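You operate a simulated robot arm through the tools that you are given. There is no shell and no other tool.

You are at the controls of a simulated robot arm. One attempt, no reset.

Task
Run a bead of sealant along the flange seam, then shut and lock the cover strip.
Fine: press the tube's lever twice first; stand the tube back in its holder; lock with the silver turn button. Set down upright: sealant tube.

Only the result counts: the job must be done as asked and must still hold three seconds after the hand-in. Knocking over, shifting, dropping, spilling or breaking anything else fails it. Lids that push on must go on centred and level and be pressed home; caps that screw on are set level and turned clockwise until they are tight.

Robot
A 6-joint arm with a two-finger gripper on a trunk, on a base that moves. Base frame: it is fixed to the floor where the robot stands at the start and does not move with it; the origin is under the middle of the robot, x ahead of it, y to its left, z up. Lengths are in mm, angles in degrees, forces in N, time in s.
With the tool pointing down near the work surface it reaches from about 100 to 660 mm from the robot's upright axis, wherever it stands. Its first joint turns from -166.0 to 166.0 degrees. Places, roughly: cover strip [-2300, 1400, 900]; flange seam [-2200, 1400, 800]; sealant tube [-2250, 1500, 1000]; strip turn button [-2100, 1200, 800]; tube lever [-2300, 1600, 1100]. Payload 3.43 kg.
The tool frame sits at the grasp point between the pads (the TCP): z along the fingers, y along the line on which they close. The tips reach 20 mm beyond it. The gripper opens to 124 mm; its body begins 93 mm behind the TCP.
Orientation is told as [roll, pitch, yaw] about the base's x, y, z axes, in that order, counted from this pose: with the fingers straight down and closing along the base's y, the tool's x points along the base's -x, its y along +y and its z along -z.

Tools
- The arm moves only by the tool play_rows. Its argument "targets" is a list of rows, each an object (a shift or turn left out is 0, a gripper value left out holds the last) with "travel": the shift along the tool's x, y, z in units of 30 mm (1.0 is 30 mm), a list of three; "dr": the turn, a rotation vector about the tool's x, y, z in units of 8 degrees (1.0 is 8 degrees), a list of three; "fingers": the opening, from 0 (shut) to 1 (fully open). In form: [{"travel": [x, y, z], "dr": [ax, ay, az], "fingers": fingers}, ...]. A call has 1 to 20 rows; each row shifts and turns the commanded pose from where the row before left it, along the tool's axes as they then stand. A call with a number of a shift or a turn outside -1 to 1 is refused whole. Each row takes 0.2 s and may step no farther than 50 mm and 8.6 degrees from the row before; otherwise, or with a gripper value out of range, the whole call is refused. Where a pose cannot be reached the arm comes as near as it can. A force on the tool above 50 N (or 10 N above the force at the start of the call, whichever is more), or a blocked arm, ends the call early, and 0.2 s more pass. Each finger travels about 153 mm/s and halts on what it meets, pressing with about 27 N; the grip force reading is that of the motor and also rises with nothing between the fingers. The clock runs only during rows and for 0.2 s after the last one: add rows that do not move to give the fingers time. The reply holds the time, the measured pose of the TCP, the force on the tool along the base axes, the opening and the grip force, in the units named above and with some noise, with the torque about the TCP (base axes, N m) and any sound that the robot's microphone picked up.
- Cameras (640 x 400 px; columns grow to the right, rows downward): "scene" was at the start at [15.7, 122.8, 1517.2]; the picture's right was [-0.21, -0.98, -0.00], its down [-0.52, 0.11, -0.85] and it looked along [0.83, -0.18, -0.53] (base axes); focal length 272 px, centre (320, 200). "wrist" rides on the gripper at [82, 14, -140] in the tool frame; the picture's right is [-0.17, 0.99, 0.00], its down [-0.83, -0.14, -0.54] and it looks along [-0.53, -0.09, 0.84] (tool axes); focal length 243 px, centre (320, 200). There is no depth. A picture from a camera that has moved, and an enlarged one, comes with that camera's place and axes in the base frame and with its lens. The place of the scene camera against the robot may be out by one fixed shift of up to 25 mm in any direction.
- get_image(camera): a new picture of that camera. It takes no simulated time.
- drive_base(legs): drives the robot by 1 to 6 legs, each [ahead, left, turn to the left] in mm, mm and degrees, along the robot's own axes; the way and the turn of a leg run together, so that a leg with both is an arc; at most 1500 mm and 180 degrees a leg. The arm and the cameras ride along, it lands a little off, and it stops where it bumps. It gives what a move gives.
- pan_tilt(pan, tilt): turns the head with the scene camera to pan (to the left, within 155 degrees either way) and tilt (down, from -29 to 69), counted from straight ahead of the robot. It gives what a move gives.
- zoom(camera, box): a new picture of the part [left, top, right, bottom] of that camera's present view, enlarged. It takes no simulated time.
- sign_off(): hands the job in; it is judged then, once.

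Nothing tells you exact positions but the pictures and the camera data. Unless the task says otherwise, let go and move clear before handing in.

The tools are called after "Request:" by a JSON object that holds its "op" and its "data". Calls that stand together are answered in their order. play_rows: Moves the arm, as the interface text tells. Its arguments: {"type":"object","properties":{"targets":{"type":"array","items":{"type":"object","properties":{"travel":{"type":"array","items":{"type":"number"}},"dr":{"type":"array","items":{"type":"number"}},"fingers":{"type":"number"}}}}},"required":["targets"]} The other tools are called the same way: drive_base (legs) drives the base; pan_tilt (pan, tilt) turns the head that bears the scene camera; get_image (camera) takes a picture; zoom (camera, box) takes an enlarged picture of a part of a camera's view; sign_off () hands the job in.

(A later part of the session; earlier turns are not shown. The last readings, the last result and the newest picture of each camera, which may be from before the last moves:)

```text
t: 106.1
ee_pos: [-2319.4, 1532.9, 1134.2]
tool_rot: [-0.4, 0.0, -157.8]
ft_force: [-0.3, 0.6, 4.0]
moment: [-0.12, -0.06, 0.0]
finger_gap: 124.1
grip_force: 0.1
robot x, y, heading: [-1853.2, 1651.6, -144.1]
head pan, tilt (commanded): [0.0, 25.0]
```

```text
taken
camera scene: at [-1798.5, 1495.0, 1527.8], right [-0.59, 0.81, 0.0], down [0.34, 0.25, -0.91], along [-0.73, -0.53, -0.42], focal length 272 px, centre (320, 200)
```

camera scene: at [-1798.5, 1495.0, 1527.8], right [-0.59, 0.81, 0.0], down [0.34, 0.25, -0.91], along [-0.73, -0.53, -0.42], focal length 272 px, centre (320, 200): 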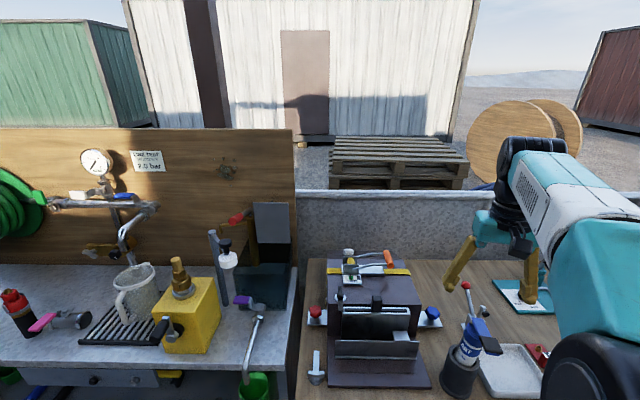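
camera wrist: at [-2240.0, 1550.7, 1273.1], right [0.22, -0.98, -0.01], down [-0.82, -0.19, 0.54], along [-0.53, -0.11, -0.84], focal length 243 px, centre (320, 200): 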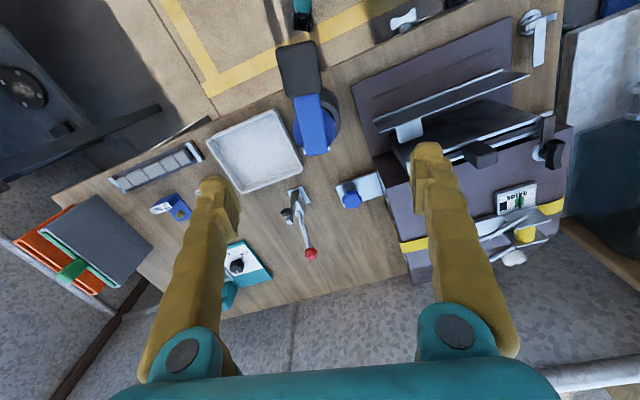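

I'll zoom in to check the tube is centred between the fingers.

Request:
{"op": "zoom", "data": {"camera": "wrist", "box": [240, 30, 400, 180]}}

Request:
{"op": "zoom", "data": {"camera": "scene", "box": [420, 230, 580, 400]}}

```text
2.67 times, centred on (320, 105) of wrist
camera zoom: at [-2240.0, 1550.7, 1273.1], right [0.22, -0.98, -0.01], down [-0.82, -0.19, 0.54], along [-0.53, -0.11, -0.84], focal length 647 px, centre (320, 453)
```

zoom: 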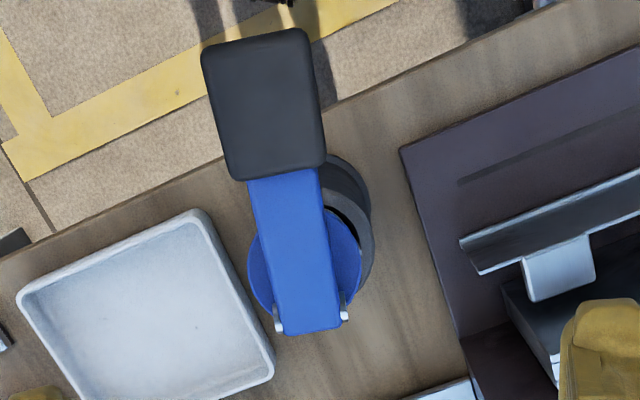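

```text
2.35 times, centred on (500, 315) of scene
camera zoom: at [-1798.5, 1495.0, 1527.8], right [-0.59, 0.81, 0.0], down [0.34, 0.25, -0.91], along [-0.73, -0.53, -0.42], focal length 640 px, centre (-104, -71)
```

zoom: 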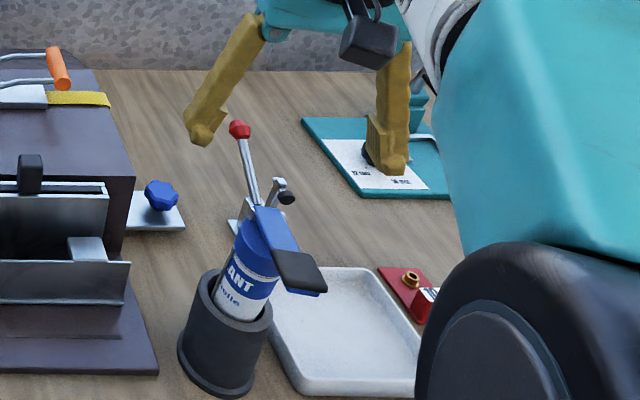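

The lever is aligned between the fingers with a few millimetres' offset to fix. I'll correct it and descend to grasp height around z≈972.

Request:
{"op": "play_rows", "data": {"targets": [{"travel": [0.13, -0.12, 0]}, {"travel": [0, 0, 1]}, {"travel": [0, 0, 1]}, {"travel": [0, 0, 1]}, {"travel": [0, 0, 0]}]}}

Request:
{"op": "get_image", "data": {"camera": "wrist"}}

Request:
{"op": "zoom", "data": {"camera": "scene", "box": [420, 230, 580, 400]}}

```text
t: 107.3
ee_pos: [-2319.5, 1537.0, 1042.3]
tool_rot: [-0.4, -0.2, -157.8]
ft_force: [-1.0, 0.7, 4.9]
moment: [-0.05, -0.18, -0.03]
finger_gap: 124.2
grip_force: 0.1
robot x, y, heading: [-1854.0, 1654.4, -143.8]
head pan, tilt (commanded): [0.0, 25.0]
```

```text
taken
camera wrist: at [-2239.4, 1554.4, 1181.7], right [0.22, -0.98, -0.01], down [-0.82, -0.19, 0.54], along [-0.53, -0.11, -0.84], focal length 243 px, centre (320, 200)
```

wrist: 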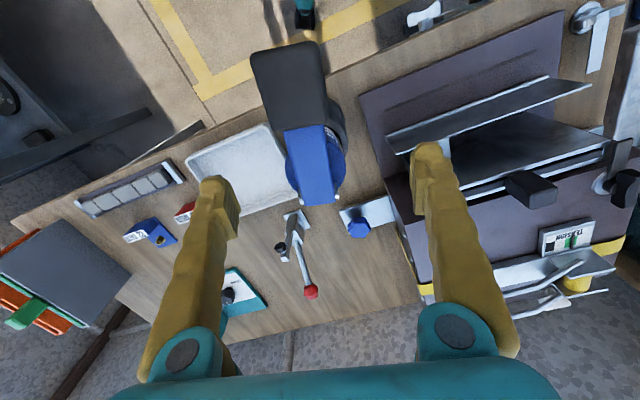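

```text
2.35 times, centred on (500, 315) of scene
camera zoom: at [-1798.5, 1495.4, 1526.5], right [-0.59, 0.81, 0.0], down [0.34, 0.25, -0.91], along [-0.73, -0.53, -0.42], focal length 640 px, centre (-104, -71)
```

zoom: 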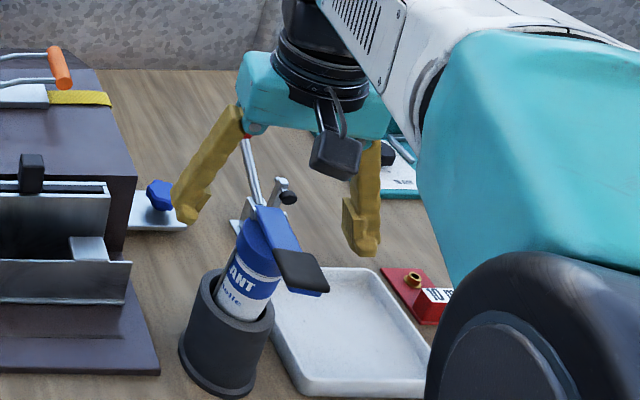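

Let me zoom to check centring once more before the last descent.

Request:
{"op": "zoom", "data": {"camera": "wrist", "box": [240, 100, 400, 220]}}

```text
3.33 times, centred on (320, 160) of wrist
camera zoom: at [-2239.4, 1554.4, 1181.7], right [0.22, -0.98, -0.01], down [-0.82, -0.19, 0.54], along [-0.53, -0.11, -0.84], focal length 809 px, centre (320, 333)
```

zoom: 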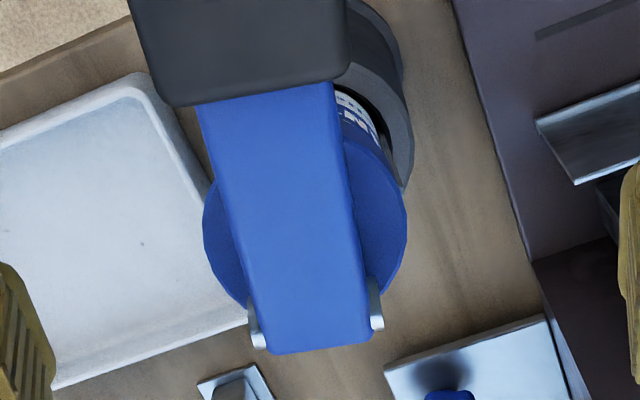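

Centred well across the fingers; I'll shift 6 mm along the lever and descend to z≈972.

Request:
{"op": "play_rows", "data": {"targets": [{"travel": [0.2, -0.03, 0]}, {"travel": [0, 0, 0.8]}, {"travel": [0, 0, 0.8]}, {"travel": [0, 0, 0.5]}, {"travel": [0, 0, 0]}]}}

Request:
{"op": "zoom", "data": {"camera": "scene", "box": [420, 230, 580, 400]}}

Request:
{"op": "get_image", "data": {"camera": "wrist"}}

```text
t: 108.5
ee_pos: [-2313.7, 1539.9, 978.5]
tool_rot: [-0.2, -0.1, -157.4]
ft_force: [-1.8, 0.3, 2.1]
moment: [-0.11, -0.17, 0.0]
finger_gap: 124.0
grip_force: 0.0
robot x, y, heading: [-1854.0, 1650.4, -143.9]
head pan, tilt (commanded): [0.0, 25.0]
```

```text
2.35 times, centred on (500, 315) of scene
camera zoom: at [-1800.8, 1496.3, 1526.7], right [-0.59, 0.81, 0.0], down [0.34, 0.25, -0.91], along [-0.73, -0.54, -0.42], focal length 640 px, centre (-104, -71)
```

zoom: 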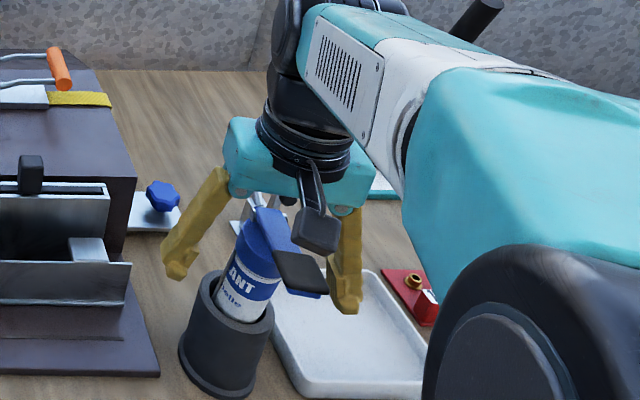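

```text
taken
camera wrist: at [-2233.6, 1558.6, 1118.9], right [0.22, -0.97, -0.01], down [-0.82, -0.19, 0.54], along [-0.53, -0.12, -0.84], focal length 243 px, centre (320, 200)
```

wrist: 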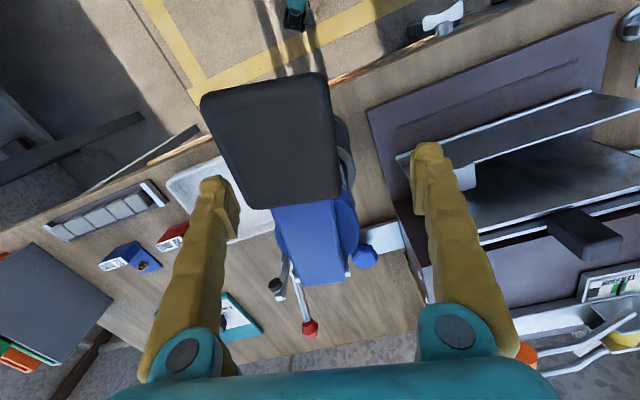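

The fingers straddle the cap with the lever safely below the palm. I'll lower 6 mm more and close gradually on the tube.

Request:
{"op": "play_rows", "data": {"targets": [{"travel": [0, 0, 0.2]}, {"fingers": 0.6}, {"fingers": 0.5}, {"fingers": 0.45}, {"fingers": 0.42}, {"fingers": 0.39}, {"fingers": 0.37}, {"fingers": 0.35}, {"travel": [0, 0, 0]}]}}

Request:
{"op": "get_image", "data": {"camera": "wrist"}}

Request:
{"op": "zoom", "data": {"camera": "scene", "box": [420, 230, 580, 400]}}

```text
t: 110.5
ee_pos: [-2313.4, 1543.1, 973.5]
tool_rot: [-0.5, 0.0, -157.6]
ft_force: [-3.0, 0.6, 0.3]
moment: [-0.04, -0.34, 0.0]
finger_gap: 44.0
grip_force: 0.4
robot x, y, heading: [-1852.4, 1651.4, -143.5]
head pan, tilt (commanded): [0.0, 25.0]
```

```text
taken
camera wrist: at [-2233.3, 1561.0, 1112.9], right [0.22, -0.97, -0.01], down [-0.82, -0.19, 0.54], along [-0.53, -0.12, -0.84], focal length 243 px, centre (320, 200)
```

wrist: 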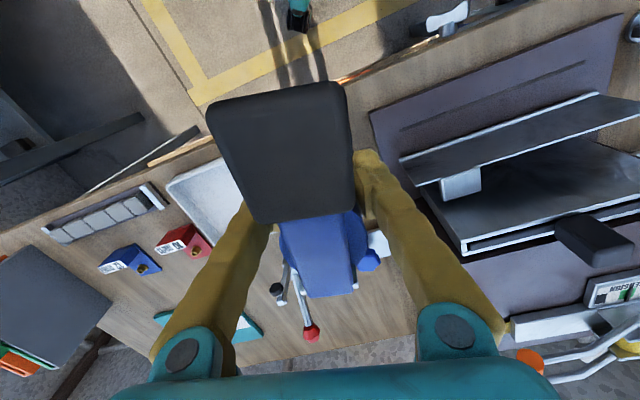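

```text
2.35 times, centred on (500, 315) of scene
camera zoom: at [-1799.3, 1496.7, 1526.9], right [-0.59, 0.8, 0.0], down [0.34, 0.25, -0.91], along [-0.73, -0.54, -0.42], focal length 640 px, centre (-104, -71)
```

zoom: 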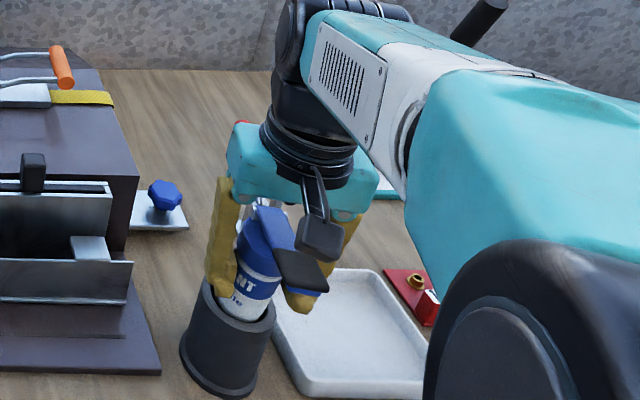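

The fingers are at the tube (gap 44 mm). Now closing fully to grip.

Request:
{"op": "play_rows", "data": {"targets": [{"fingers": 0.32}, {"fingers": 0}, {"travel": [0, 0, 0]}, {"travel": [0, 0, 0]}]}}

Request:
{"op": "get_image", "data": {"camera": "wrist"}}

Request:
{"op": "zoom", "data": {"camera": "scene", "box": [420, 250, 560, 400]}}

```text
t: 111.5
ee_pos: [-2315.8, 1542.8, 972.3]
tool_rot: [-0.5, -0.1, -157.8]
ft_force: [-3.6, 1.6, 1.4]
moment: [-0.16, -0.12, 0.0]
finger_gap: 42.3
grip_force: 27.3
robot x, y, heading: [-1853.8, 1646.8, -144.1]
head pan, tilt (commanded): [0.0, 25.0]
```

```text
taken
camera wrist: at [-2235.0, 1560.2, 1112.2], right [0.22, -0.98, -0.01], down [-0.82, -0.19, 0.54], along [-0.53, -0.11, -0.84], focal length 243 px, centre (320, 200)
```

wrist: 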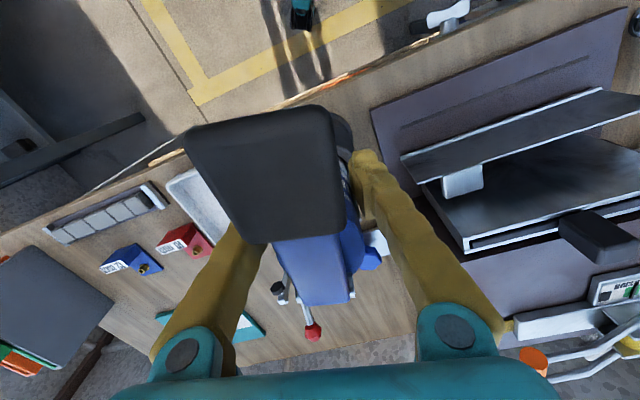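

```text
2.67 times, centred on (490, 325) of scene
camera zoom: at [-1803.0, 1493.1, 1525.6], right [-0.59, 0.81, 0.0], down [0.34, 0.25, -0.91], along [-0.74, -0.53, -0.42], focal length 725 px, centre (-133, -133)
```

zoom: 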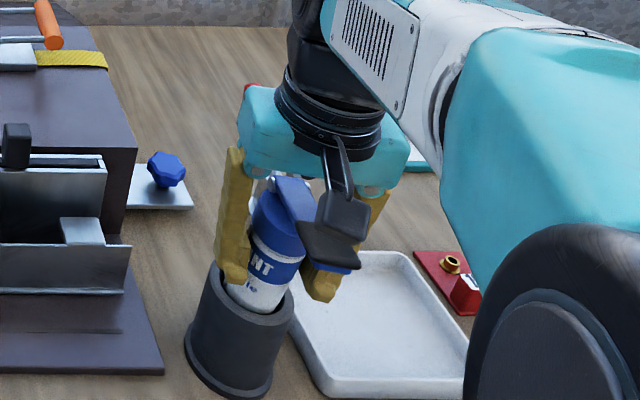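

The tube is gripped (42 mm gap, 27 N). I'll lift slowly a little first and check it comes out.

Request:
{"op": "play_rows", "data": {"targets": [{"travel": [0, 0, -0.3]}, {"travel": [0, 0, -0.4]}, {"travel": [0, 0, -0.5]}, {"travel": [0, 0, 0]}]}}

Request:
{"op": "zoom", "data": {"camera": "scene", "box": [420, 240, 560, 400]}}

```text
t: 112.5
ee_pos: [-2316.5, 1545.2, 1008.0]
tool_rot: [-0.5, 0.0, -158.1]
ft_force: [0.6, 2.6, -3.8]
moment: [-0.17, 0.16, 0.0]
finger_gap: 41.8
grip_force: 27.1
robot x, y, heading: [-1852.4, 1651.1, -144.0]
head pan, tilt (commanded): [0.0, 25.0]
```

```text
2.50 times, centred on (490, 320) of scene
camera zoom: at [-1799.5, 1495.6, 1526.3], right [-0.59, 0.81, 0.0], down [0.34, 0.25, -0.91], along [-0.73, -0.53, -0.42], focal length 680 px, centre (-105, -100)
```

zoom: 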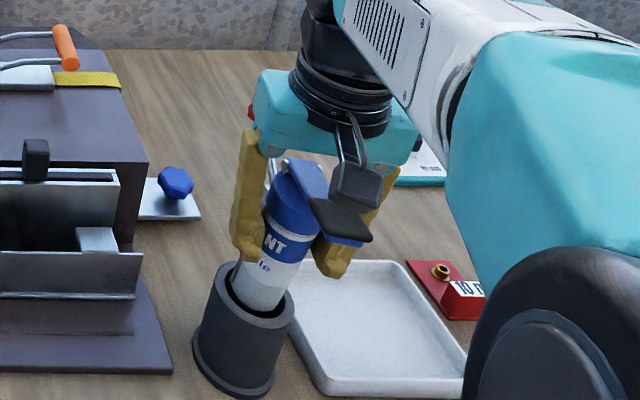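

The tube is rising with the gripper. I'll continue lifting until its lower end is clear of the holder.

Request:
{"op": "play_rows", "data": {"targets": [{"travel": [0, 0, -0.6]}, {"travel": [0, 0, -0.6]}, {"travel": [0, 0, -0.6]}, {"travel": [0, 0, -0.6]}, {"travel": [0, 0, -0.6]}, {"travel": [0, 0, -0.6]}, {"travel": [0, 0, 0]}]}}

Request:
{"op": "get_image", "data": {"camera": "scene"}}

Request:
{"op": "zoom", "data": {"camera": "scene", "box": [420, 220, 580, 400]}}

```text
t: 114.1
ee_pos: [-2315.4, 1536.4, 1115.8]
tool_rot: [-0.5, -0.2, -157.4]
ft_force: [0.2, -1.2, -5.1]
moment: [0.07, 0.09, 0.03]
finger_gap: 41.7
grip_force: 26.8
robot x, y, heading: [-1849.4, 1648.5, -143.8]
head pan, tilt (commanded): [0.0, 25.0]
```

```text
taken
camera scene: at [-1796.5, 1491.9, 1525.0], right [-0.59, 0.81, 0.0], down [0.34, 0.25, -0.91], along [-0.73, -0.54, -0.42], focal length 272 px, centre (320, 200)
```

scene: 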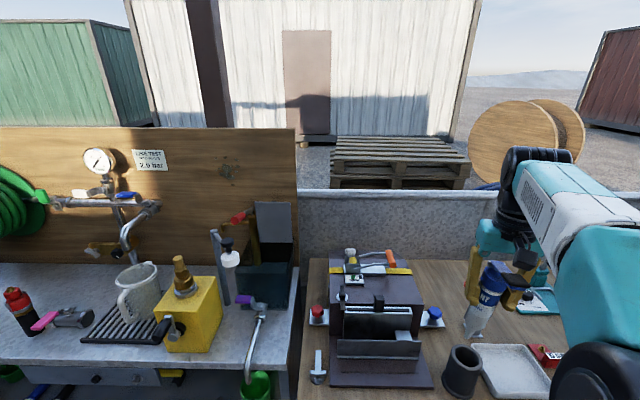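

```text
2.22 times, centred on (500, 310) of scene
camera zoom: at [-1796.5, 1491.9, 1525.0], right [-0.59, 0.81, 0.0], down [0.34, 0.25, -0.91], along [-0.73, -0.54, -0.42], focal length 604 px, centre (-80, -44)
```

zoom: 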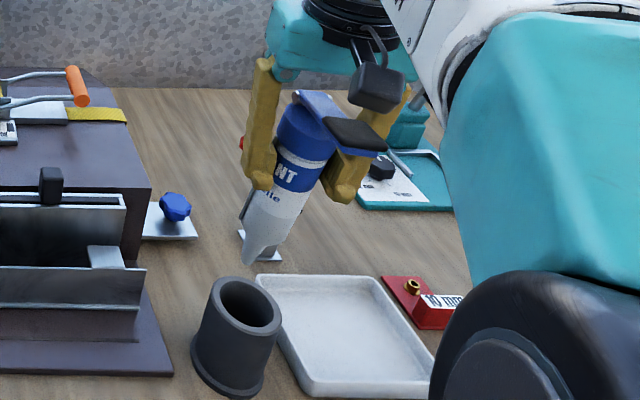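

The tube is out of the holder. I'll zoom in on its lower end to find the nozzle.

Request:
{"op": "zoom", "data": {"camera": "scene", "box": [455, 250, 535, 350]}}

Request:
{"op": "get_image", "data": {"camera": "wrist"}}

```text
4.00 times, centred on (495, 300) of scene
camera zoom: at [-1796.5, 1491.9, 1525.0], right [-0.59, 0.81, 0.0], down [0.34, 0.25, -0.91], along [-0.73, -0.54, -0.42], focal length 1088 px, centre (-380, -200)
```

zoom: 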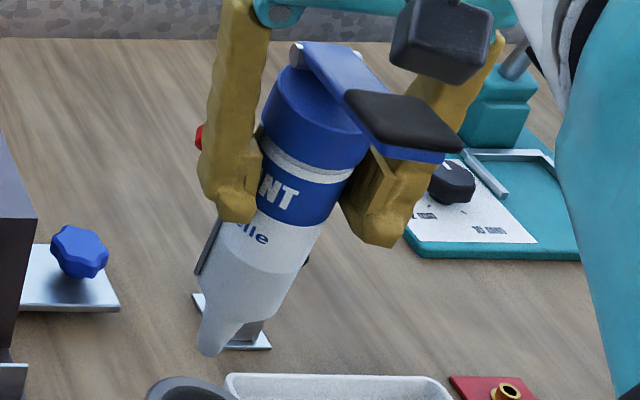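

```text
taken
camera wrist: at [-2234.4, 1555.2, 1256.6], right [0.22, -0.97, -0.01], down [-0.82, -0.19, 0.54], along [-0.53, -0.12, -0.84], focal length 243 px, centre (320, 200)
```

wrist: 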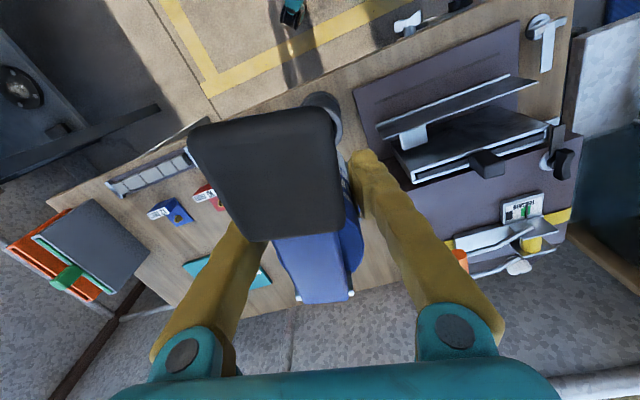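

The tube tapers to a nozzle at its lower end and leans about 8° toward the robot in my grip. I'll tilt the tool to make it vertical and check.

Request:
{"op": "play_rows", "data": {"targets": [{"dr": [0, 0.5, 0]}, {"dr": [0, 0.5, 0]}, {"travel": [0, 0, 0]}]}}

Request:
{"op": "zoom", "data": {"camera": "scene", "box": [455, 250, 535, 350]}}

```text
t: 114.9
ee_pos: [-2318.5, 1548.6, 1119.6]
tool_rot: [-0.3, 8.0, -157.7]
ft_force: [0.5, -0.7, 7.8]
moment: [0.02, 0.06, 0.02]
finger_gap: 41.5
grip_force: 26.3
robot x, y, heading: [-1854.4, 1659.4, -144.2]
head pan, tilt (commanded): [0.0, 25.0]
```

```text
4.00 times, centred on (495, 300) of scene
camera zoom: at [-1802.9, 1507.4, 1528.2], right [-0.59, 0.81, 0.0], down [0.34, 0.25, -0.91], along [-0.73, -0.53, -0.42], focal length 1088 px, centre (-380, -200)
```

zoom: 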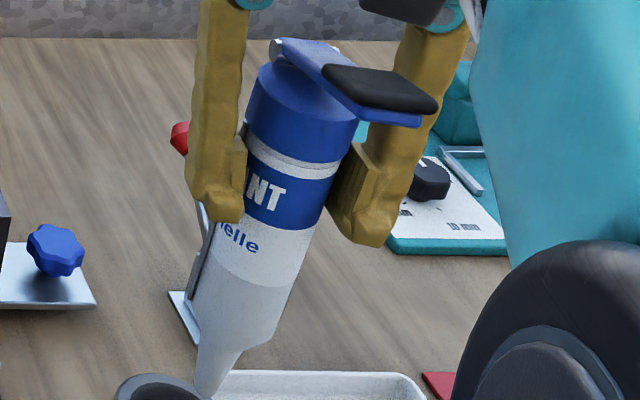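

Still about 2.5° off vertical; I'll correct that, then check again.

Request:
{"op": "play_rows", "data": {"targets": [{"dr": [0, 0.32, 0]}, {"travel": [0, 0, -0.3]}, {"travel": [0, 0, 0]}]}}

Request:
{"op": "zoom", "data": {"camera": "scene", "box": [445, 250, 545, 360]}}

Request:
{"op": "get_image", "data": {"camera": "wrist"}}

```text
t: 115.7
ee_pos: [-2316.2, 1542.9, 1128.7]
tool_rot: [-0.4, 10.7, -157.8]
ft_force: [3.8, -3.0, -4.5]
moment: [0.34, 0.08, 0.1]
finger_gap: 41.9
grip_force: 26.8
robot x, y, heading: [-1851.5, 1651.6, -143.9]
head pan, tilt (commanded): [0.0, 25.0]
```

```text
3.64 times, centred on (495, 305) of scene
camera zoom: at [-1797.9, 1493.8, 1528.0], right [-0.59, 0.81, 0.0], down [0.34, 0.25, -0.91], along [-0.73, -0.53, -0.42], focal length 989 px, centre (-316, -182)
```

zoom: 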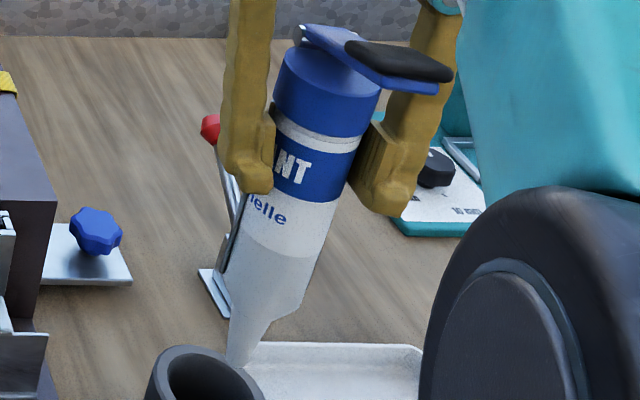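

```text
taken
camera wrist: at [-2261.3, 1550.2, 1280.3], right [0.22, -0.97, -0.04], down [-0.9, -0.22, 0.38], along [-0.38, -0.05, -0.93], focal length 243 px, centre (320, 200)
```

wrist: 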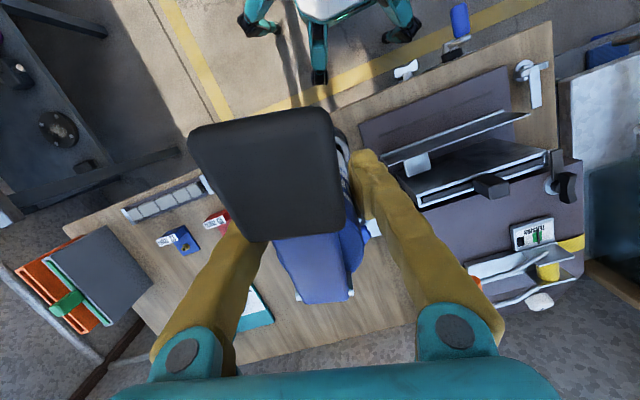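

The tube now appears vertical. I'll carry it at this height over the right end of the seam.

Request:
{"op": "play_rows", "data": {"targets": [{"travel": [-0.175, 0.843, -0.033]}, {"travel": [-0.175, 0.843, -0.033]}, {"travel": [-0.175, 0.843, -0.033]}, {"travel": [-0.175, 0.843, -0.033]}, {"travel": [0, 0, 0]}]}}

Request:
{"op": "get_image", "data": {"camera": "scene"}}

Request:
{"op": "zoom", "data": {"camera": "scene", "box": [360, 260, 488, 390]}}

```text
t: 116.9
ee_pos: [-2300.2, 1435.8, 1125.3]
tool_rot: [-0.5, 10.6, -157.6]
ft_force: [-1.1, -0.8, -0.8]
moment: [0.09, -0.14, -0.04]
finger_gap: 42.0
grip_force: 27.3
robot x, y, heading: [-1857.1, 1648.5, -143.3]
head pan, tilt (commanded): [0.0, 25.0]
```

```text
taken
camera scene: at [-1800.2, 1494.8, 1527.4], right [-0.59, 0.8, 0.0], down [0.34, 0.25, -0.91], along [-0.73, -0.54, -0.42], focal length 272 px, centre (320, 200)
```

scene: 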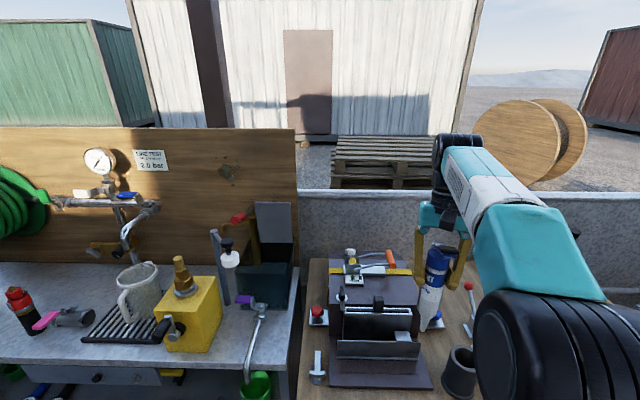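

```text
3.08 times, centred on (424, 325) of scene
camera zoom: at [-1800.2, 1494.8, 1527.4], right [-0.59, 0.8, 0.0], down [0.34, 0.25, -0.91], along [-0.73, -0.54, -0.42], focal length 837 px, centre (0, -185)
```

zoom: 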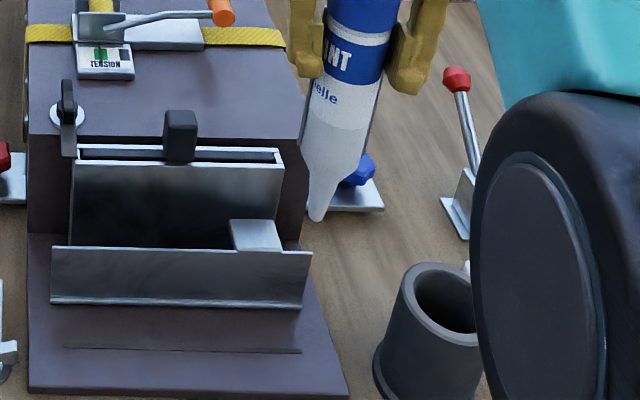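

The tip hangs above the right end of the seam, perhaps slightly behind it. I'll lower 80 mm while easing 8 mm toward the robot, then look again.

Request:
{"op": "play_rows", "data": {"targets": [{"travel": [-0.059, -0.016, 0.667]}, {"travel": [-0.059, -0.016, 0.667]}, {"travel": [-0.059, -0.016, 0.667]}, {"travel": [-0.059, -0.016, 0.667]}, {"travel": [0, 0, 0]}]}}

Request:
{"op": "zoom", "data": {"camera": "scene", "box": [330, 260, 458, 390]}}

Request:
{"op": "get_image", "data": {"camera": "wrist"}}

```text
t: 118.1
ee_pos: [-2293.4, 1443.8, 1043.5]
tool_rot: [-0.5, 10.7, -157.5]
ft_force: [-0.3, -0.9, -7.9]
moment: [0.12, -0.21, 0.01]
finger_gap: 41.6
grip_force: 27.1
robot x, y, heading: [-1851.9, 1645.9, -143.5]
head pan, tilt (commanded): [0.0, 25.0]
```

```text
3.08 times, centred on (394, 325) of scene
camera zoom: at [-1801.9, 1491.3, 1526.5], right [-0.59, 0.8, 0.0], down [0.34, 0.25, -0.91], along [-0.73, -0.54, -0.42], focal length 837 px, centre (92, -185)
```

zoom: 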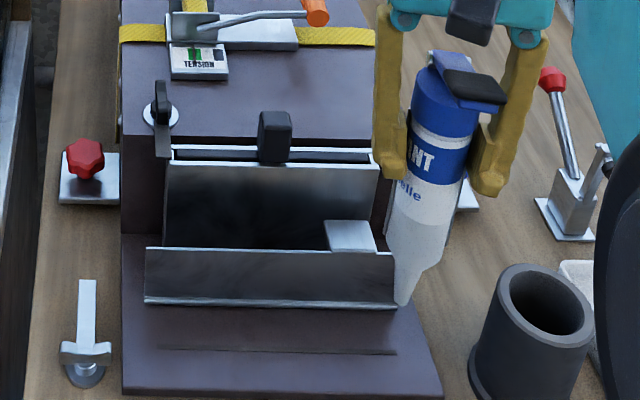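

```text
taken
camera wrist: at [-2237.7, 1450.4, 1196.9], right [0.23, -0.97, -0.04], down [-0.9, -0.23, 0.38], along [-0.38, -0.05, -0.93], focal length 243 px, centre (320, 200)
```

wrist: 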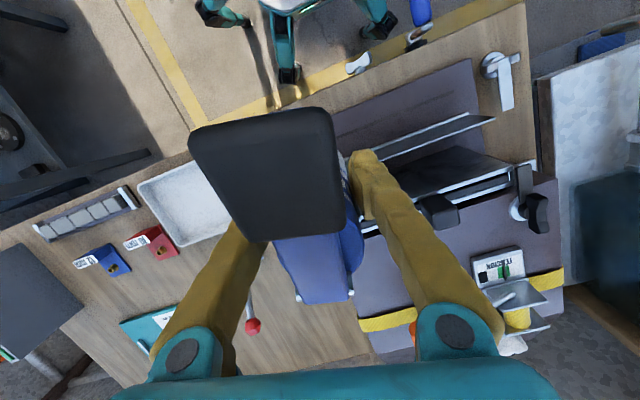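

The tip lines up above the seam's right end with about 63 mm to go. I'll lower 50 mm.

Request:
{"op": "play_rows", "data": {"targets": [{"travel": [-0.102, 0, 0.546]}, {"travel": [-0.102, 0, 0.546]}, {"travel": [-0.102, 0, 0.546]}, {"travel": [0, 0, 0]}]}}

Request:
{"op": "zoom", "data": {"camera": "scene", "box": [330, 270, 458, 400]}}

Request:
{"op": "zoom", "data": {"camera": "scene", "box": [390, 350, 454, 390]}}

```text
t: 119.1
ee_pos: [-2291.2, 1442.3, 994.6]
tool_rot: [-0.4, 10.5, -157.4]
ft_force: [3.4, 1.8, -1.5]
moment: [-0.14, 0.2, 0.0]
finger_gap: 41.8
grip_force: 27.2
robot x, y, heading: [-1851.5, 1651.5, -143.5]
head pan, tilt (commanded): [0.0, 25.0]
```

```text
3.08 times, centred on (394, 335) of scene
camera zoom: at [-1799.5, 1496.8, 1526.3], right [-0.59, 0.8, 0.0], down [0.34, 0.25, -0.91], along [-0.73, -0.54, -0.42], focal length 837 px, centre (92, -215)
```

zoom: 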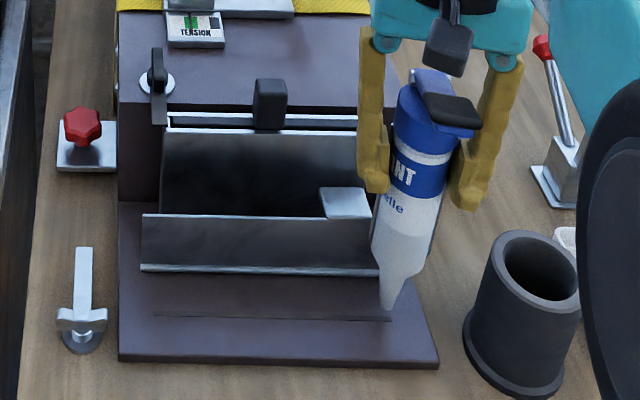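

```text
10.00 times, centred on (422, 370) of scene
camera zoom: at [-1799.5, 1496.8, 1526.3], right [-0.59, 0.8, 0.0], down [0.34, 0.25, -0.91], along [-0.73, -0.54, -0.42], focal length 2720 px, centre (-700, -1500)
```

zoom: 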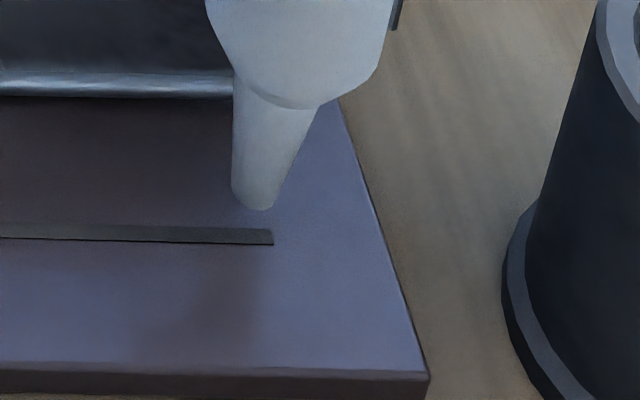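

Very clear view: the nozzle tip is ~11 mm above the seam line, ~7 mm inside its right end. I'll shift right 8 mm and lower 6 mm, then re-check.

Request:
{"op": "play_rows", "data": {"targets": [{"travel": [-0.057, -0.26, -0.011]}, {"travel": [-0.037, 0, 0.197]}, {"travel": [0, 0, 0]}]}}

Request:
{"op": "zoom", "data": {"camera": "scene", "box": [390, 350, 454, 390]}}

```text
t: 119.9
ee_pos: [-2294.8, 1448.3, 988.3]
tool_rot: [-0.6, 10.6, -157.8]
ft_force: [1.5, -2.5, 0.9]
moment: [0.23, 0.15, 0.03]
finger_gap: 41.7
grip_force: 27.0
robot x, y, heading: [-1855.8, 1649.1, -143.8]
head pan, tilt (commanded): [0.0, 25.0]
```

```text
10.00 times, centred on (422, 370) of scene
camera zoom: at [-1799.5, 1492.2, 1526.6], right [-0.59, 0.81, 0.0], down [0.34, 0.25, -0.91], along [-0.73, -0.53, -0.42], focal length 2720 px, centre (-700, -1500)
```

zoom: 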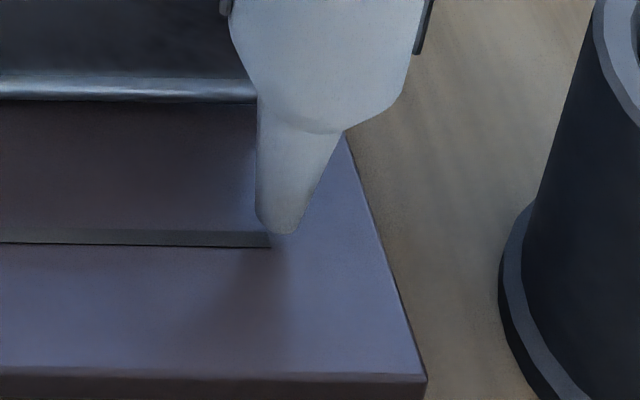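

The tip is now ~3 mm above the seam end by image. I'll lower another 1.5 mm and re-check force and picture.

Request:
{"op": "play_rows", "data": {"targets": [{"travel": [-0.009, 0, 0.049]}, {"travel": [0, 0, 0]}]}}

Request:
{"op": "zoom", "data": {"camera": "scene", "box": [390, 350, 454, 390]}}

```text
t: 120.5
ee_pos: [-2298.9, 1453.4, 986.8]
tool_rot: [-0.4, 10.6, -158.2]
ft_force: [-0.3, 0.7, -0.9]
moment: [-0.22, -0.12, -0.06]
finger_gap: 41.9
grip_force: 27.0
robot x, y, heading: [-1852.2, 1651.7, -143.8]
head pan, tilt (commanded): [0.0, 25.0]
```

```text
10.00 times, centred on (422, 370) of scene
camera zoom: at [-1801.1, 1496.3, 1526.9], right [-0.59, 0.81, 0.0], down [0.34, 0.25, -0.91], along [-0.73, -0.53, -0.42], focal length 2720 px, centre (-700, -1500)
```

zoom: 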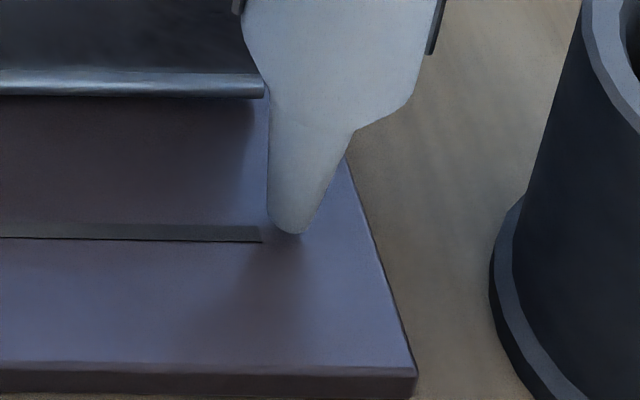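

The tip seems to shift a few mm between calls; I'll do a null move and compare to see whether this is jitter or settling.

Request:
{"op": "play_rows", "data": {"targets": [{"travel": [0, 0, 0]}, {"travel": [0, 0, 0]}]}}

Request:
{"op": "zoom", "data": {"camera": "scene", "box": [390, 350, 454, 390]}}

Request:
{"op": "play_rows", "data": {"targets": [{"travel": [0, 0, 0]}, {"travel": [0, 0, 0]}]}}

Request:
{"op": "zoom", "data": {"camera": "scene", "box": [390, 350, 454, 390]}}

```text
t: 121.1
ee_pos: [-2294.2, 1446.3, 988.6]
tool_rot: [-0.4, 10.3, -157.6]
ft_force: [-2.1, -2.2, -8.3]
moment: [0.18, -0.21, -0.02]
finger_gap: 42.0
grip_force: 27.2
robot x, y, heading: [-1854.8, 1643.8, -144.2]
head pan, tilt (commanded): [0.0, 25.0]
```

```text
10.00 times, centred on (422, 370) of scene
camera zoom: at [-1797.8, 1492.2, 1526.2], right [-0.59, 0.81, 0.0], down [0.34, 0.25, -0.91], along [-0.73, -0.53, -0.42], focal length 2720 px, centre (-700, -1500)
```

zoom: 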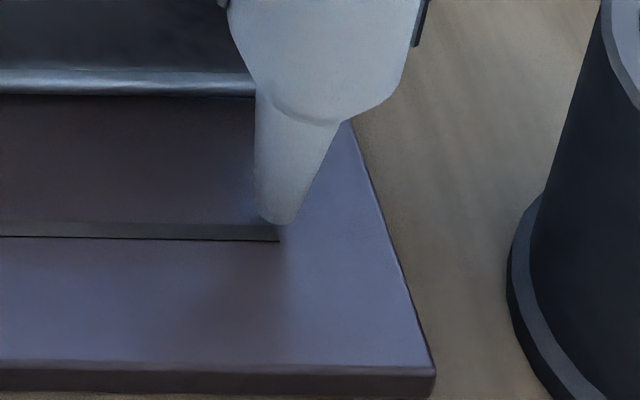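

```text
t: 121.7
ee_pos: [-2297.4, 1455.7, 987.8]
tool_rot: [-0.4, 10.6, -158.1]
ft_force: [0.6, 0.1, -2.8]
moment: [0.07, -0.04, 0.03]
finger_gap: 42.0
grip_force: 27.0
robot x, y, heading: [-1849.9, 1652.7, -143.9]
head pan, tilt (commanded): [0.0, 25.0]
```

```text
10.00 times, centred on (422, 370) of scene
camera zoom: at [-1799.7, 1495.7, 1527.4], right [-0.59, 0.81, 0.0], down [0.34, 0.25, -0.91], along [-0.73, -0.53, -0.42], focal length 2720 px, centre (-700, -1500)
```

zoom: 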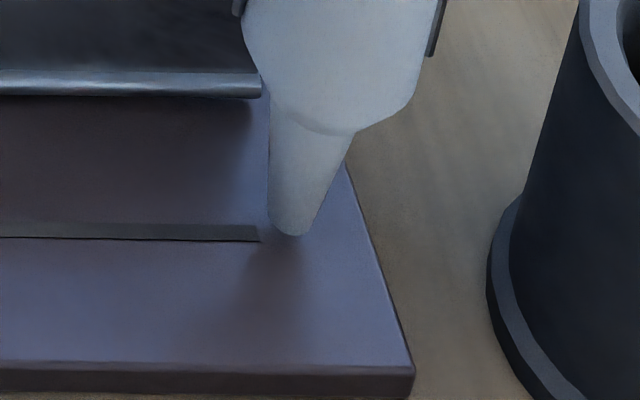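

There is a real sway of a few mm in the arm, averaging on the seam line with the tip about 1–2 mm above it, ~5 mm beyond the right end. I'll run the first half of the bead to the left slowly.

Request:
{"op": "play_rows", "data": {"targets": [{"travel": [0.0567, 0.2603, 0.0095]}, {"travel": [0.0567, 0.2603, 0.0095]}, {"travel": [0.0567, 0.2603, 0.0095]}, {"travel": [0.0567, 0.2603, 0.0095]}, {"travel": [0.0567, 0.2603, 0.0095]}, {"travel": [0.0567, 0.2603, 0.0095]}, {"travel": [0.0567, 0.2603, 0.0095]}, {"travel": [0.0567, 0.2603, 0.0095]}, {"travel": [0, 0, 0]}]}}

Request:
{"op": "zoom", "data": {"camera": "scene", "box": [360, 340, 440, 390]}}

```text
t: 123.7
ee_pos: [-2260.3, 1397.2, 987.2]
tool_rot: [-0.5, 10.6, -157.6]
ft_force: [0.6, 0.5, -0.9]
moment: [0.01, 0.03, 0.01]
finger_gap: 41.9
grip_force: 26.8
robot x, y, heading: [-1852.7, 1649.7, -143.7]
head pan, tilt (commanded): [0.0, 25.0]
```

```text
8.00 times, centred on (400, 365) of scene
camera zoom: at [-1799.4, 1492.3, 1526.8], right [-0.59, 0.81, 0.0], down [0.34, 0.25, -0.91], along [-0.73, -0.53, -0.42], focal length 2176 px, centre (-320, -1120)
```

zoom: 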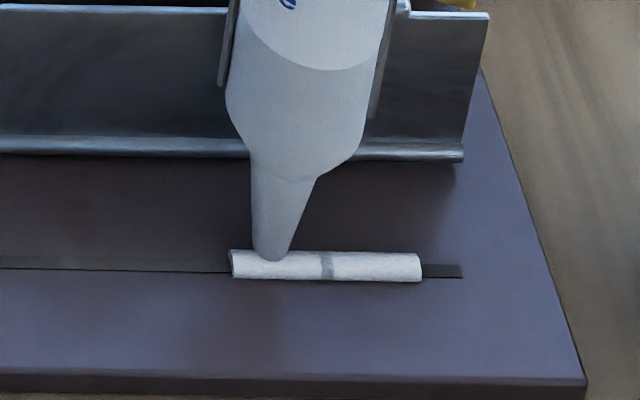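

The bead is appearing as white segments on the seam. I'll continue to the left.

Request:
{"op": "play_rows", "data": {"targets": [{"travel": [0.0567, 0.2603, 0.0095]}, {"travel": [0.0567, 0.2603, 0.0095]}, {"travel": [0.0567, 0.2603, 0.0095]}, {"travel": [0.0567, 0.2603, 0.0095]}, {"travel": [0.0567, 0.2603, 0.0095]}, {"travel": [0.0567, 0.2603, 0.0095]}, {"travel": [0.0567, 0.2603, 0.0095]}, {"travel": [0.0567, 0.2603, 0.0095]}, {"travel": [0.0567, 0.2603, 0.0095]}, {"travel": [0, 0, 0]}]}}

Request:
{"op": "zoom", "data": {"camera": "scene", "box": [330, 340, 430, 400]}}

```text
t: 125.9
ee_pos: [-2215.9, 1337.7, 985.6]
tool_rot: [-0.3, 10.8, -157.5]
ft_force: [4.2, 4.0, -11.8]
moment: [-0.4, 0.1, -0.05]
finger_gap: 41.8
grip_force: 26.7
robot x, y, heading: [-1847.8, 1644.2, -143.8]
head pan, tilt (commanded): [0.0, 25.0]
```

```text
6.40 times, centred on (380, 370) of scene
camera zoom: at [-1797.3, 1493.9, 1526.1], right [-0.59, 0.81, 0.0], down [0.34, 0.25, -0.91], along [-0.73, -0.54, -0.42], focal length 1740 px, centre (-64, -888)
```

zoom: 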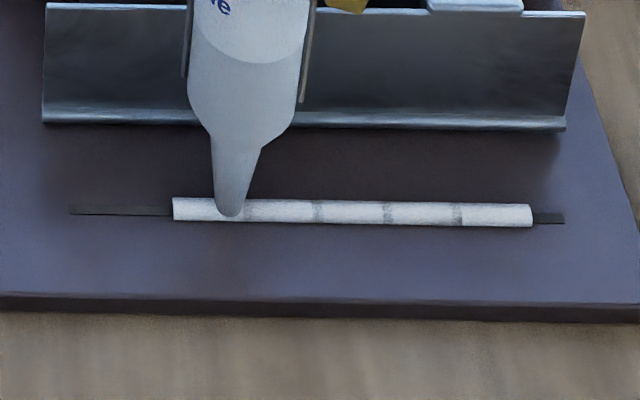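

Five segments are laid. I'll finish the remaining ~70 mm to the left end.

Request:
{"op": "play_rows", "data": {"targets": [{"travel": [0.0567, 0.2603, 0.0095]}, {"travel": [0.0567, 0.2603, 0.0095]}, {"travel": [0.0567, 0.2603, 0.0095]}, {"travel": [0.0567, 0.2603, 0.0095]}, {"travel": [0.0567, 0.2603, 0.0095]}, {"travel": [0.0567, 0.2603, 0.0095]}, {"travel": [0.0567, 0.2603, 0.0095]}, {"travel": [0.0567, 0.2603, 0.0095]}, {"travel": [0.0567, 0.2603, 0.0095]}, {"travel": [0, 0, 0]}]}}

Request:
{"op": "zoom", "data": {"camera": "scene", "box": [320, 340, 420, 400]}}

```text
t: 128.1
ee_pos: [-2177.4, 1277.9, 986.6]
tool_rot: [-0.4, 10.3, -157.7]
ft_force: [-2.9, -6.5, -4.0]
moment: [0.37, -0.07, 0.08]
finger_gap: 41.8
grip_force: 27.2
robot x, y, heading: [-1852.1, 1650.9, -143.7]
head pan, tilt (commanded): [0.0, 25.0]
```

```text
6.40 times, centred on (370, 370) of scene
camera zoom: at [-1796.7, 1493.1, 1525.0], right [-0.59, 0.81, 0.0], down [0.34, 0.25, -0.91], along [-0.73, -0.53, -0.42], focal length 1740 px, centre (0, -888)
```

zoom: 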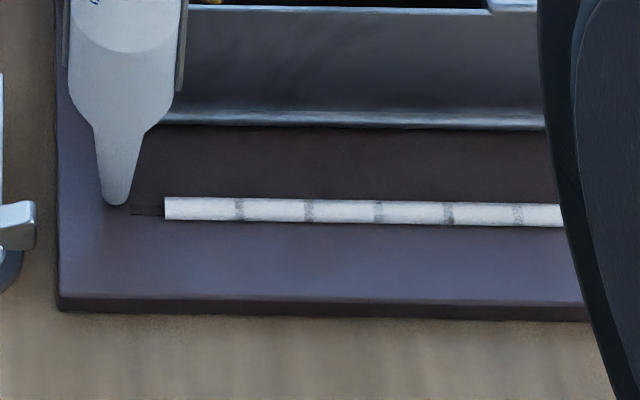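

All six bead segments are laid along the seam. I'll lift the tube clear and carry it back over its holder.

Request:
{"op": "play_rows", "data": {"targets": [{"travel": [0.133, 0, -0.71]}, {"travel": [0.133, 0, -0.71]}, {"travel": [0.133, 0, -0.71]}, {"travel": [0.133, 0, -0.71]}, {"travel": [0.133, 0, -0.71]}, {"travel": [0.133, 0, -0.71]}, {"travel": [0, 0, 0]}]}}

Request:
{"op": "play_rows", "data": {"targets": [{"travel": [-0.128, -0.832, -0.024]}, {"travel": [-0.128, -0.832, -0.024]}, {"travel": [-0.128, -0.832, -0.024]}, {"travel": [-0.128, -0.832, -0.024]}, {"travel": [-0.128, -0.832, -0.024]}, {"travel": [-0.128, -0.832, -0.024]}, {"travel": [-0.128, -0.832, -0.024]}, {"travel": [-0.128, -0.832, -0.024]}, {"travel": [-0.128, -0.832, -0.024]}, {"travel": [-0.128, -0.832, -0.024]}, {"travel": [-0.128, -0.832, -0.024]}, {"travel": [-0.128, -0.832, -0.024]}, {"travel": [0, 0, 0]}]}}

Request:
{"op": "zoom", "data": {"camera": "scene", "box": [420, 270, 548, 400]}}

Request:
{"op": "zoom", "data": {"camera": "scene", "box": [300, 300, 440, 400]}}

```text
t: 129.7
ee_pos: [-2176.5, 1281.4, 1116.9]
tool_rot: [-0.5, 10.7, -157.8]
ft_force: [0.7, 1.8, -9.7]
moment: [0.13, -0.07, 0.03]
finger_gap: 42.0
grip_force: 27.0
robot x, y, heading: [-1853.5, 1652.6, -143.8]
head pan, tilt (commanded): [0.0, 25.0]
```

```text
t: 132.5
ee_pos: [-2336.9, 1538.3, 1117.8]
tool_rot: [-0.5, 10.8, -157.9]
ft_force: [-0.2, -1.1, -6.2]
moment: [0.22, -0.45, 0.02]
finger_gap: 41.9
grip_force: 26.5
robot x, y, heading: [-1852.6, 1650.0, -144.2]
head pan, tilt (commanded): [0.0, 25.0]
```

```text
3.08 times, centred on (484, 335) of scene
camera zoom: at [-1799.4, 1493.7, 1527.8], right [-0.59, 0.81, 0.0], down [0.34, 0.25, -0.91], along [-0.73, -0.53, -0.42], focal length 837 px, centre (-185, -215)
```

zoom: 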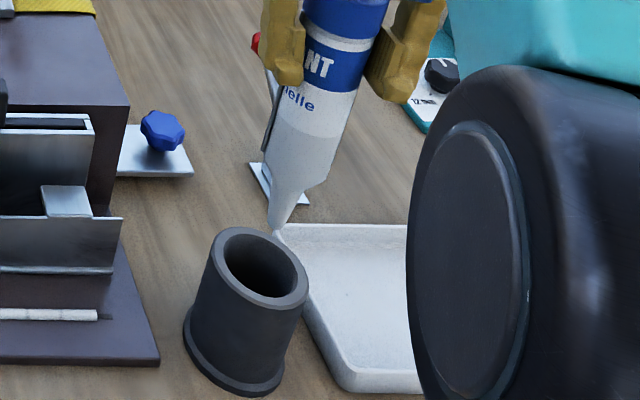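

```text
4.00 times, centred on (370, 350) of scene
camera zoom: at [-1799.4, 1493.7, 1527.8], right [-0.59, 0.81, 0.0], down [0.34, 0.25, -0.91], along [-0.73, -0.53, -0.42], focal length 1088 px, centre (120, -400)
```

zoom: 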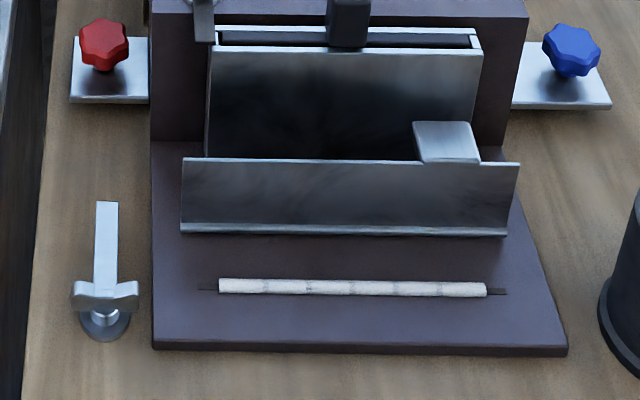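

The full bead is in place and the tube is above its holder. I'll shift 5 mm away from the robot and lower the tip to just above the rim, then check.

Request:
{"op": "play_rows", "data": {"targets": [{"travel": [-0.16, 0.04, -0.03]}, {"travel": [-0.115, 0, 0.615]}, {"travel": [-0.115, 0, 0.615]}, {"travel": [0, 0, 0]}]}}

Request:
{"op": "zoom", "data": {"camera": "scene", "box": [440, 320, 520, 390]}}

Request:
{"op": "play_rows", "data": {"targets": [{"travel": [0, 0, 0]}, {"travel": [0, 0, 0]}]}}

Request:
{"op": "zoom", "data": {"camera": "scene", "box": [440, 320, 520, 390]}}

```text
t: 133.5
ee_pos: [-2339.0, 1537.7, 1081.3]
tool_rot: [-0.4, 10.6, -157.8]
ft_force: [0.2, -0.1, -0.2]
moment: [-0.05, 0.18, 0.02]
finger_gap: 41.8
grip_force: 26.9
robot x, y, heading: [-1855.6, 1656.4, -144.0]
head pan, tilt (commanded): [0.0, 25.0]
```

```text
5.71 times, centred on (480, 355) of scene
camera zoom: at [-1799.9, 1496.6, 1526.1], right [-0.59, 0.81, 0.0], down [0.34, 0.25, -0.91], along [-0.73, -0.54, -0.42], focal length 1554 px, centre (-594, -686)
```

zoom: 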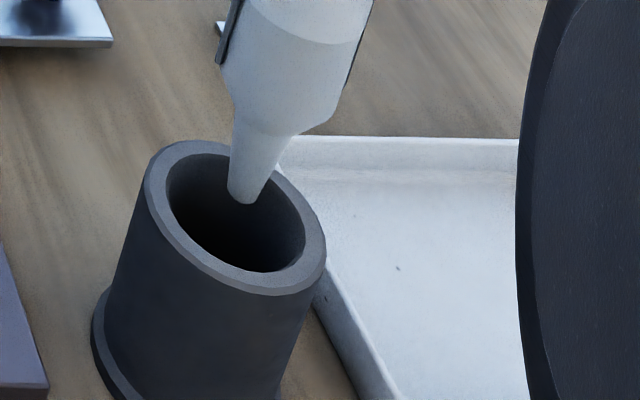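

```text
t: 134.1
ee_pos: [-2339.5, 1538.3, 1081.2]
tool_rot: [-0.5, 10.5, -157.9]
ft_force: [1.4, -1.6, 5.6]
moment: [0.12, 0.2, 0.07]
finger_gap: 41.9
grip_force: 27.7
robot x, y, heading: [-1854.0, 1653.2, -143.8]
head pan, tilt (commanded): [0.0, 25.0]
```

```text
5.71 times, centred on (480, 355) of scene
camera zoom: at [-1800.4, 1496.2, 1527.0], right [-0.59, 0.81, 0.0], down [0.34, 0.25, -0.91], along [-0.73, -0.53, -0.42], focal length 1554 px, centre (-594, -686)
```

zoom: 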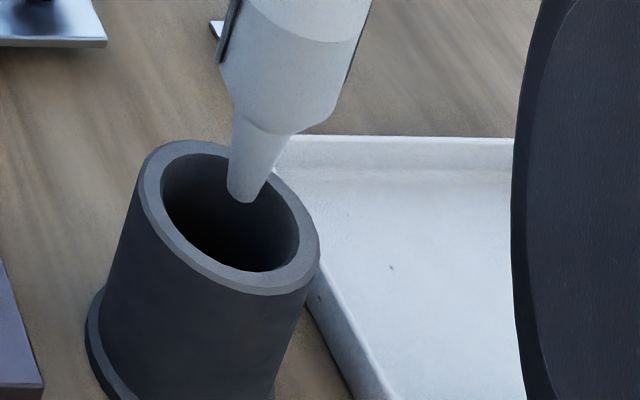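

The tip is over the opening, near its centre. I'll ease 2 mm further back and lower 20 mm, then check again.

Request:
{"op": "play_rows", "data": {"targets": [{"travel": [-0.064, 0.016, -0.012]}, {"travel": [-0.06, 0, 0.33]}, {"travel": [-0.06, 0, 0.33]}, {"travel": [0, 0, 0]}]}}

Request:
{"op": "zoom", "data": {"camera": "scene", "box": [440, 320, 520, 390]}}

```text
t: 135.1
ee_pos: [-2338.9, 1534.0, 1060.5]
tool_rot: [-0.5, 10.8, -157.6]
ft_force: [1.7, 0.4, -7.3]
moment: [0.05, -0.16, 0.0]
finger_gap: 42.0
grip_force: 27.1
robot x, y, heading: [-1854.3, 1651.2, -143.6]
head pan, tilt (commanded): [0.0, 25.0]
```

```text
5.71 times, centred on (480, 355) of scene
camera zoom: at [-1797.7, 1489.7, 1527.1], right [-0.59, 0.81, 0.0], down [0.34, 0.25, -0.91], along [-0.73, -0.53, -0.42], focal length 1554 px, centre (-594, -686)
```

zoom: 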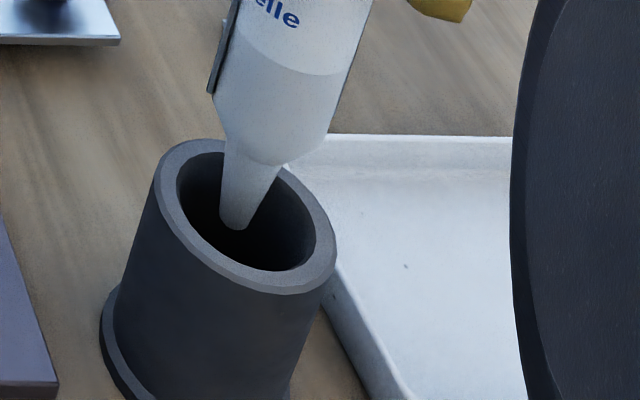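

The tip has entered the opening, a few mm left and front of centre. I'll correct by 3 mm each way and lower 25 mm more.

Request:
{"op": "play_rows", "data": {"targets": [{"travel": [-0.119, -0.073, -0.022]}, {"travel": [-0.077, 0, 0.41]}, {"travel": [-0.077, 0, 0.41]}, {"travel": [0, 0, 0]}]}}

Request:
{"op": "zoom", "data": {"camera": "scene", "box": [440, 310, 520, 380]}}

Request:
{"op": "play_rows", "data": {"targets": [{"travel": [0, 0, 0]}, {"travel": [0, 0, 0]}]}}

Request:
{"op": "zoom", "data": {"camera": "scene", "box": [440, 310, 520, 380]}}

```text
t: 136.1
ee_pos: [-2345.5, 1542.8, 1037.4]
tool_rot: [-0.4, 10.6, -158.1]
ft_force: [2.1, 5.7, 2.0]
moment: [-0.45, 0.08, -0.06]
finger_gap: 41.7
grip_force: 27.3
robot x, y, heading: [-1854.9, 1660.3, -143.9]
head pan, tilt (commanded): [0.0, 25.0]
```

```text
5.71 times, centred on (480, 345) of scene
camera zoom: at [-1800.7, 1502.8, 1527.3], right [-0.59, 0.81, 0.0], down [0.34, 0.25, -0.91], along [-0.73, -0.53, -0.42], focal length 1554 px, centre (-594, -629)
```

zoom: 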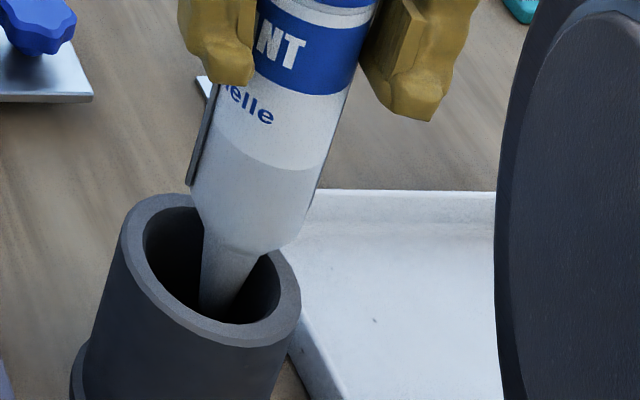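

```text
t: 136.7
ee_pos: [-2341.7, 1535.5, 1037.4]
tool_rot: [-0.5, 10.4, -157.5]
ft_force: [-1.0, -4.5, 2.1]
moment: [0.23, 0.07, 0.04]
finger_gap: 41.9
grip_force: 26.7
robot x, y, heading: [-1847.0, 1649.9, -143.9]
head pan, tilt (commanded): [0.0, 25.0]
```

```text
5.71 times, centred on (480, 345) of scene
camera zoom: at [-1795.6, 1490.5, 1525.9], right [-0.59, 0.81, 0.0], down [0.34, 0.25, -0.91], along [-0.73, -0.53, -0.42], focal length 1554 px, centre (-594, -629)
```

zoom: 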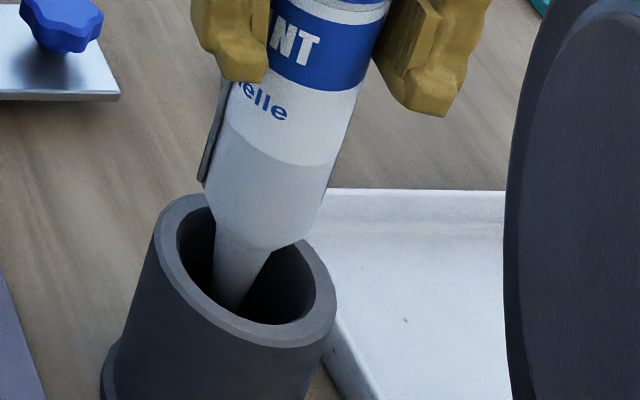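

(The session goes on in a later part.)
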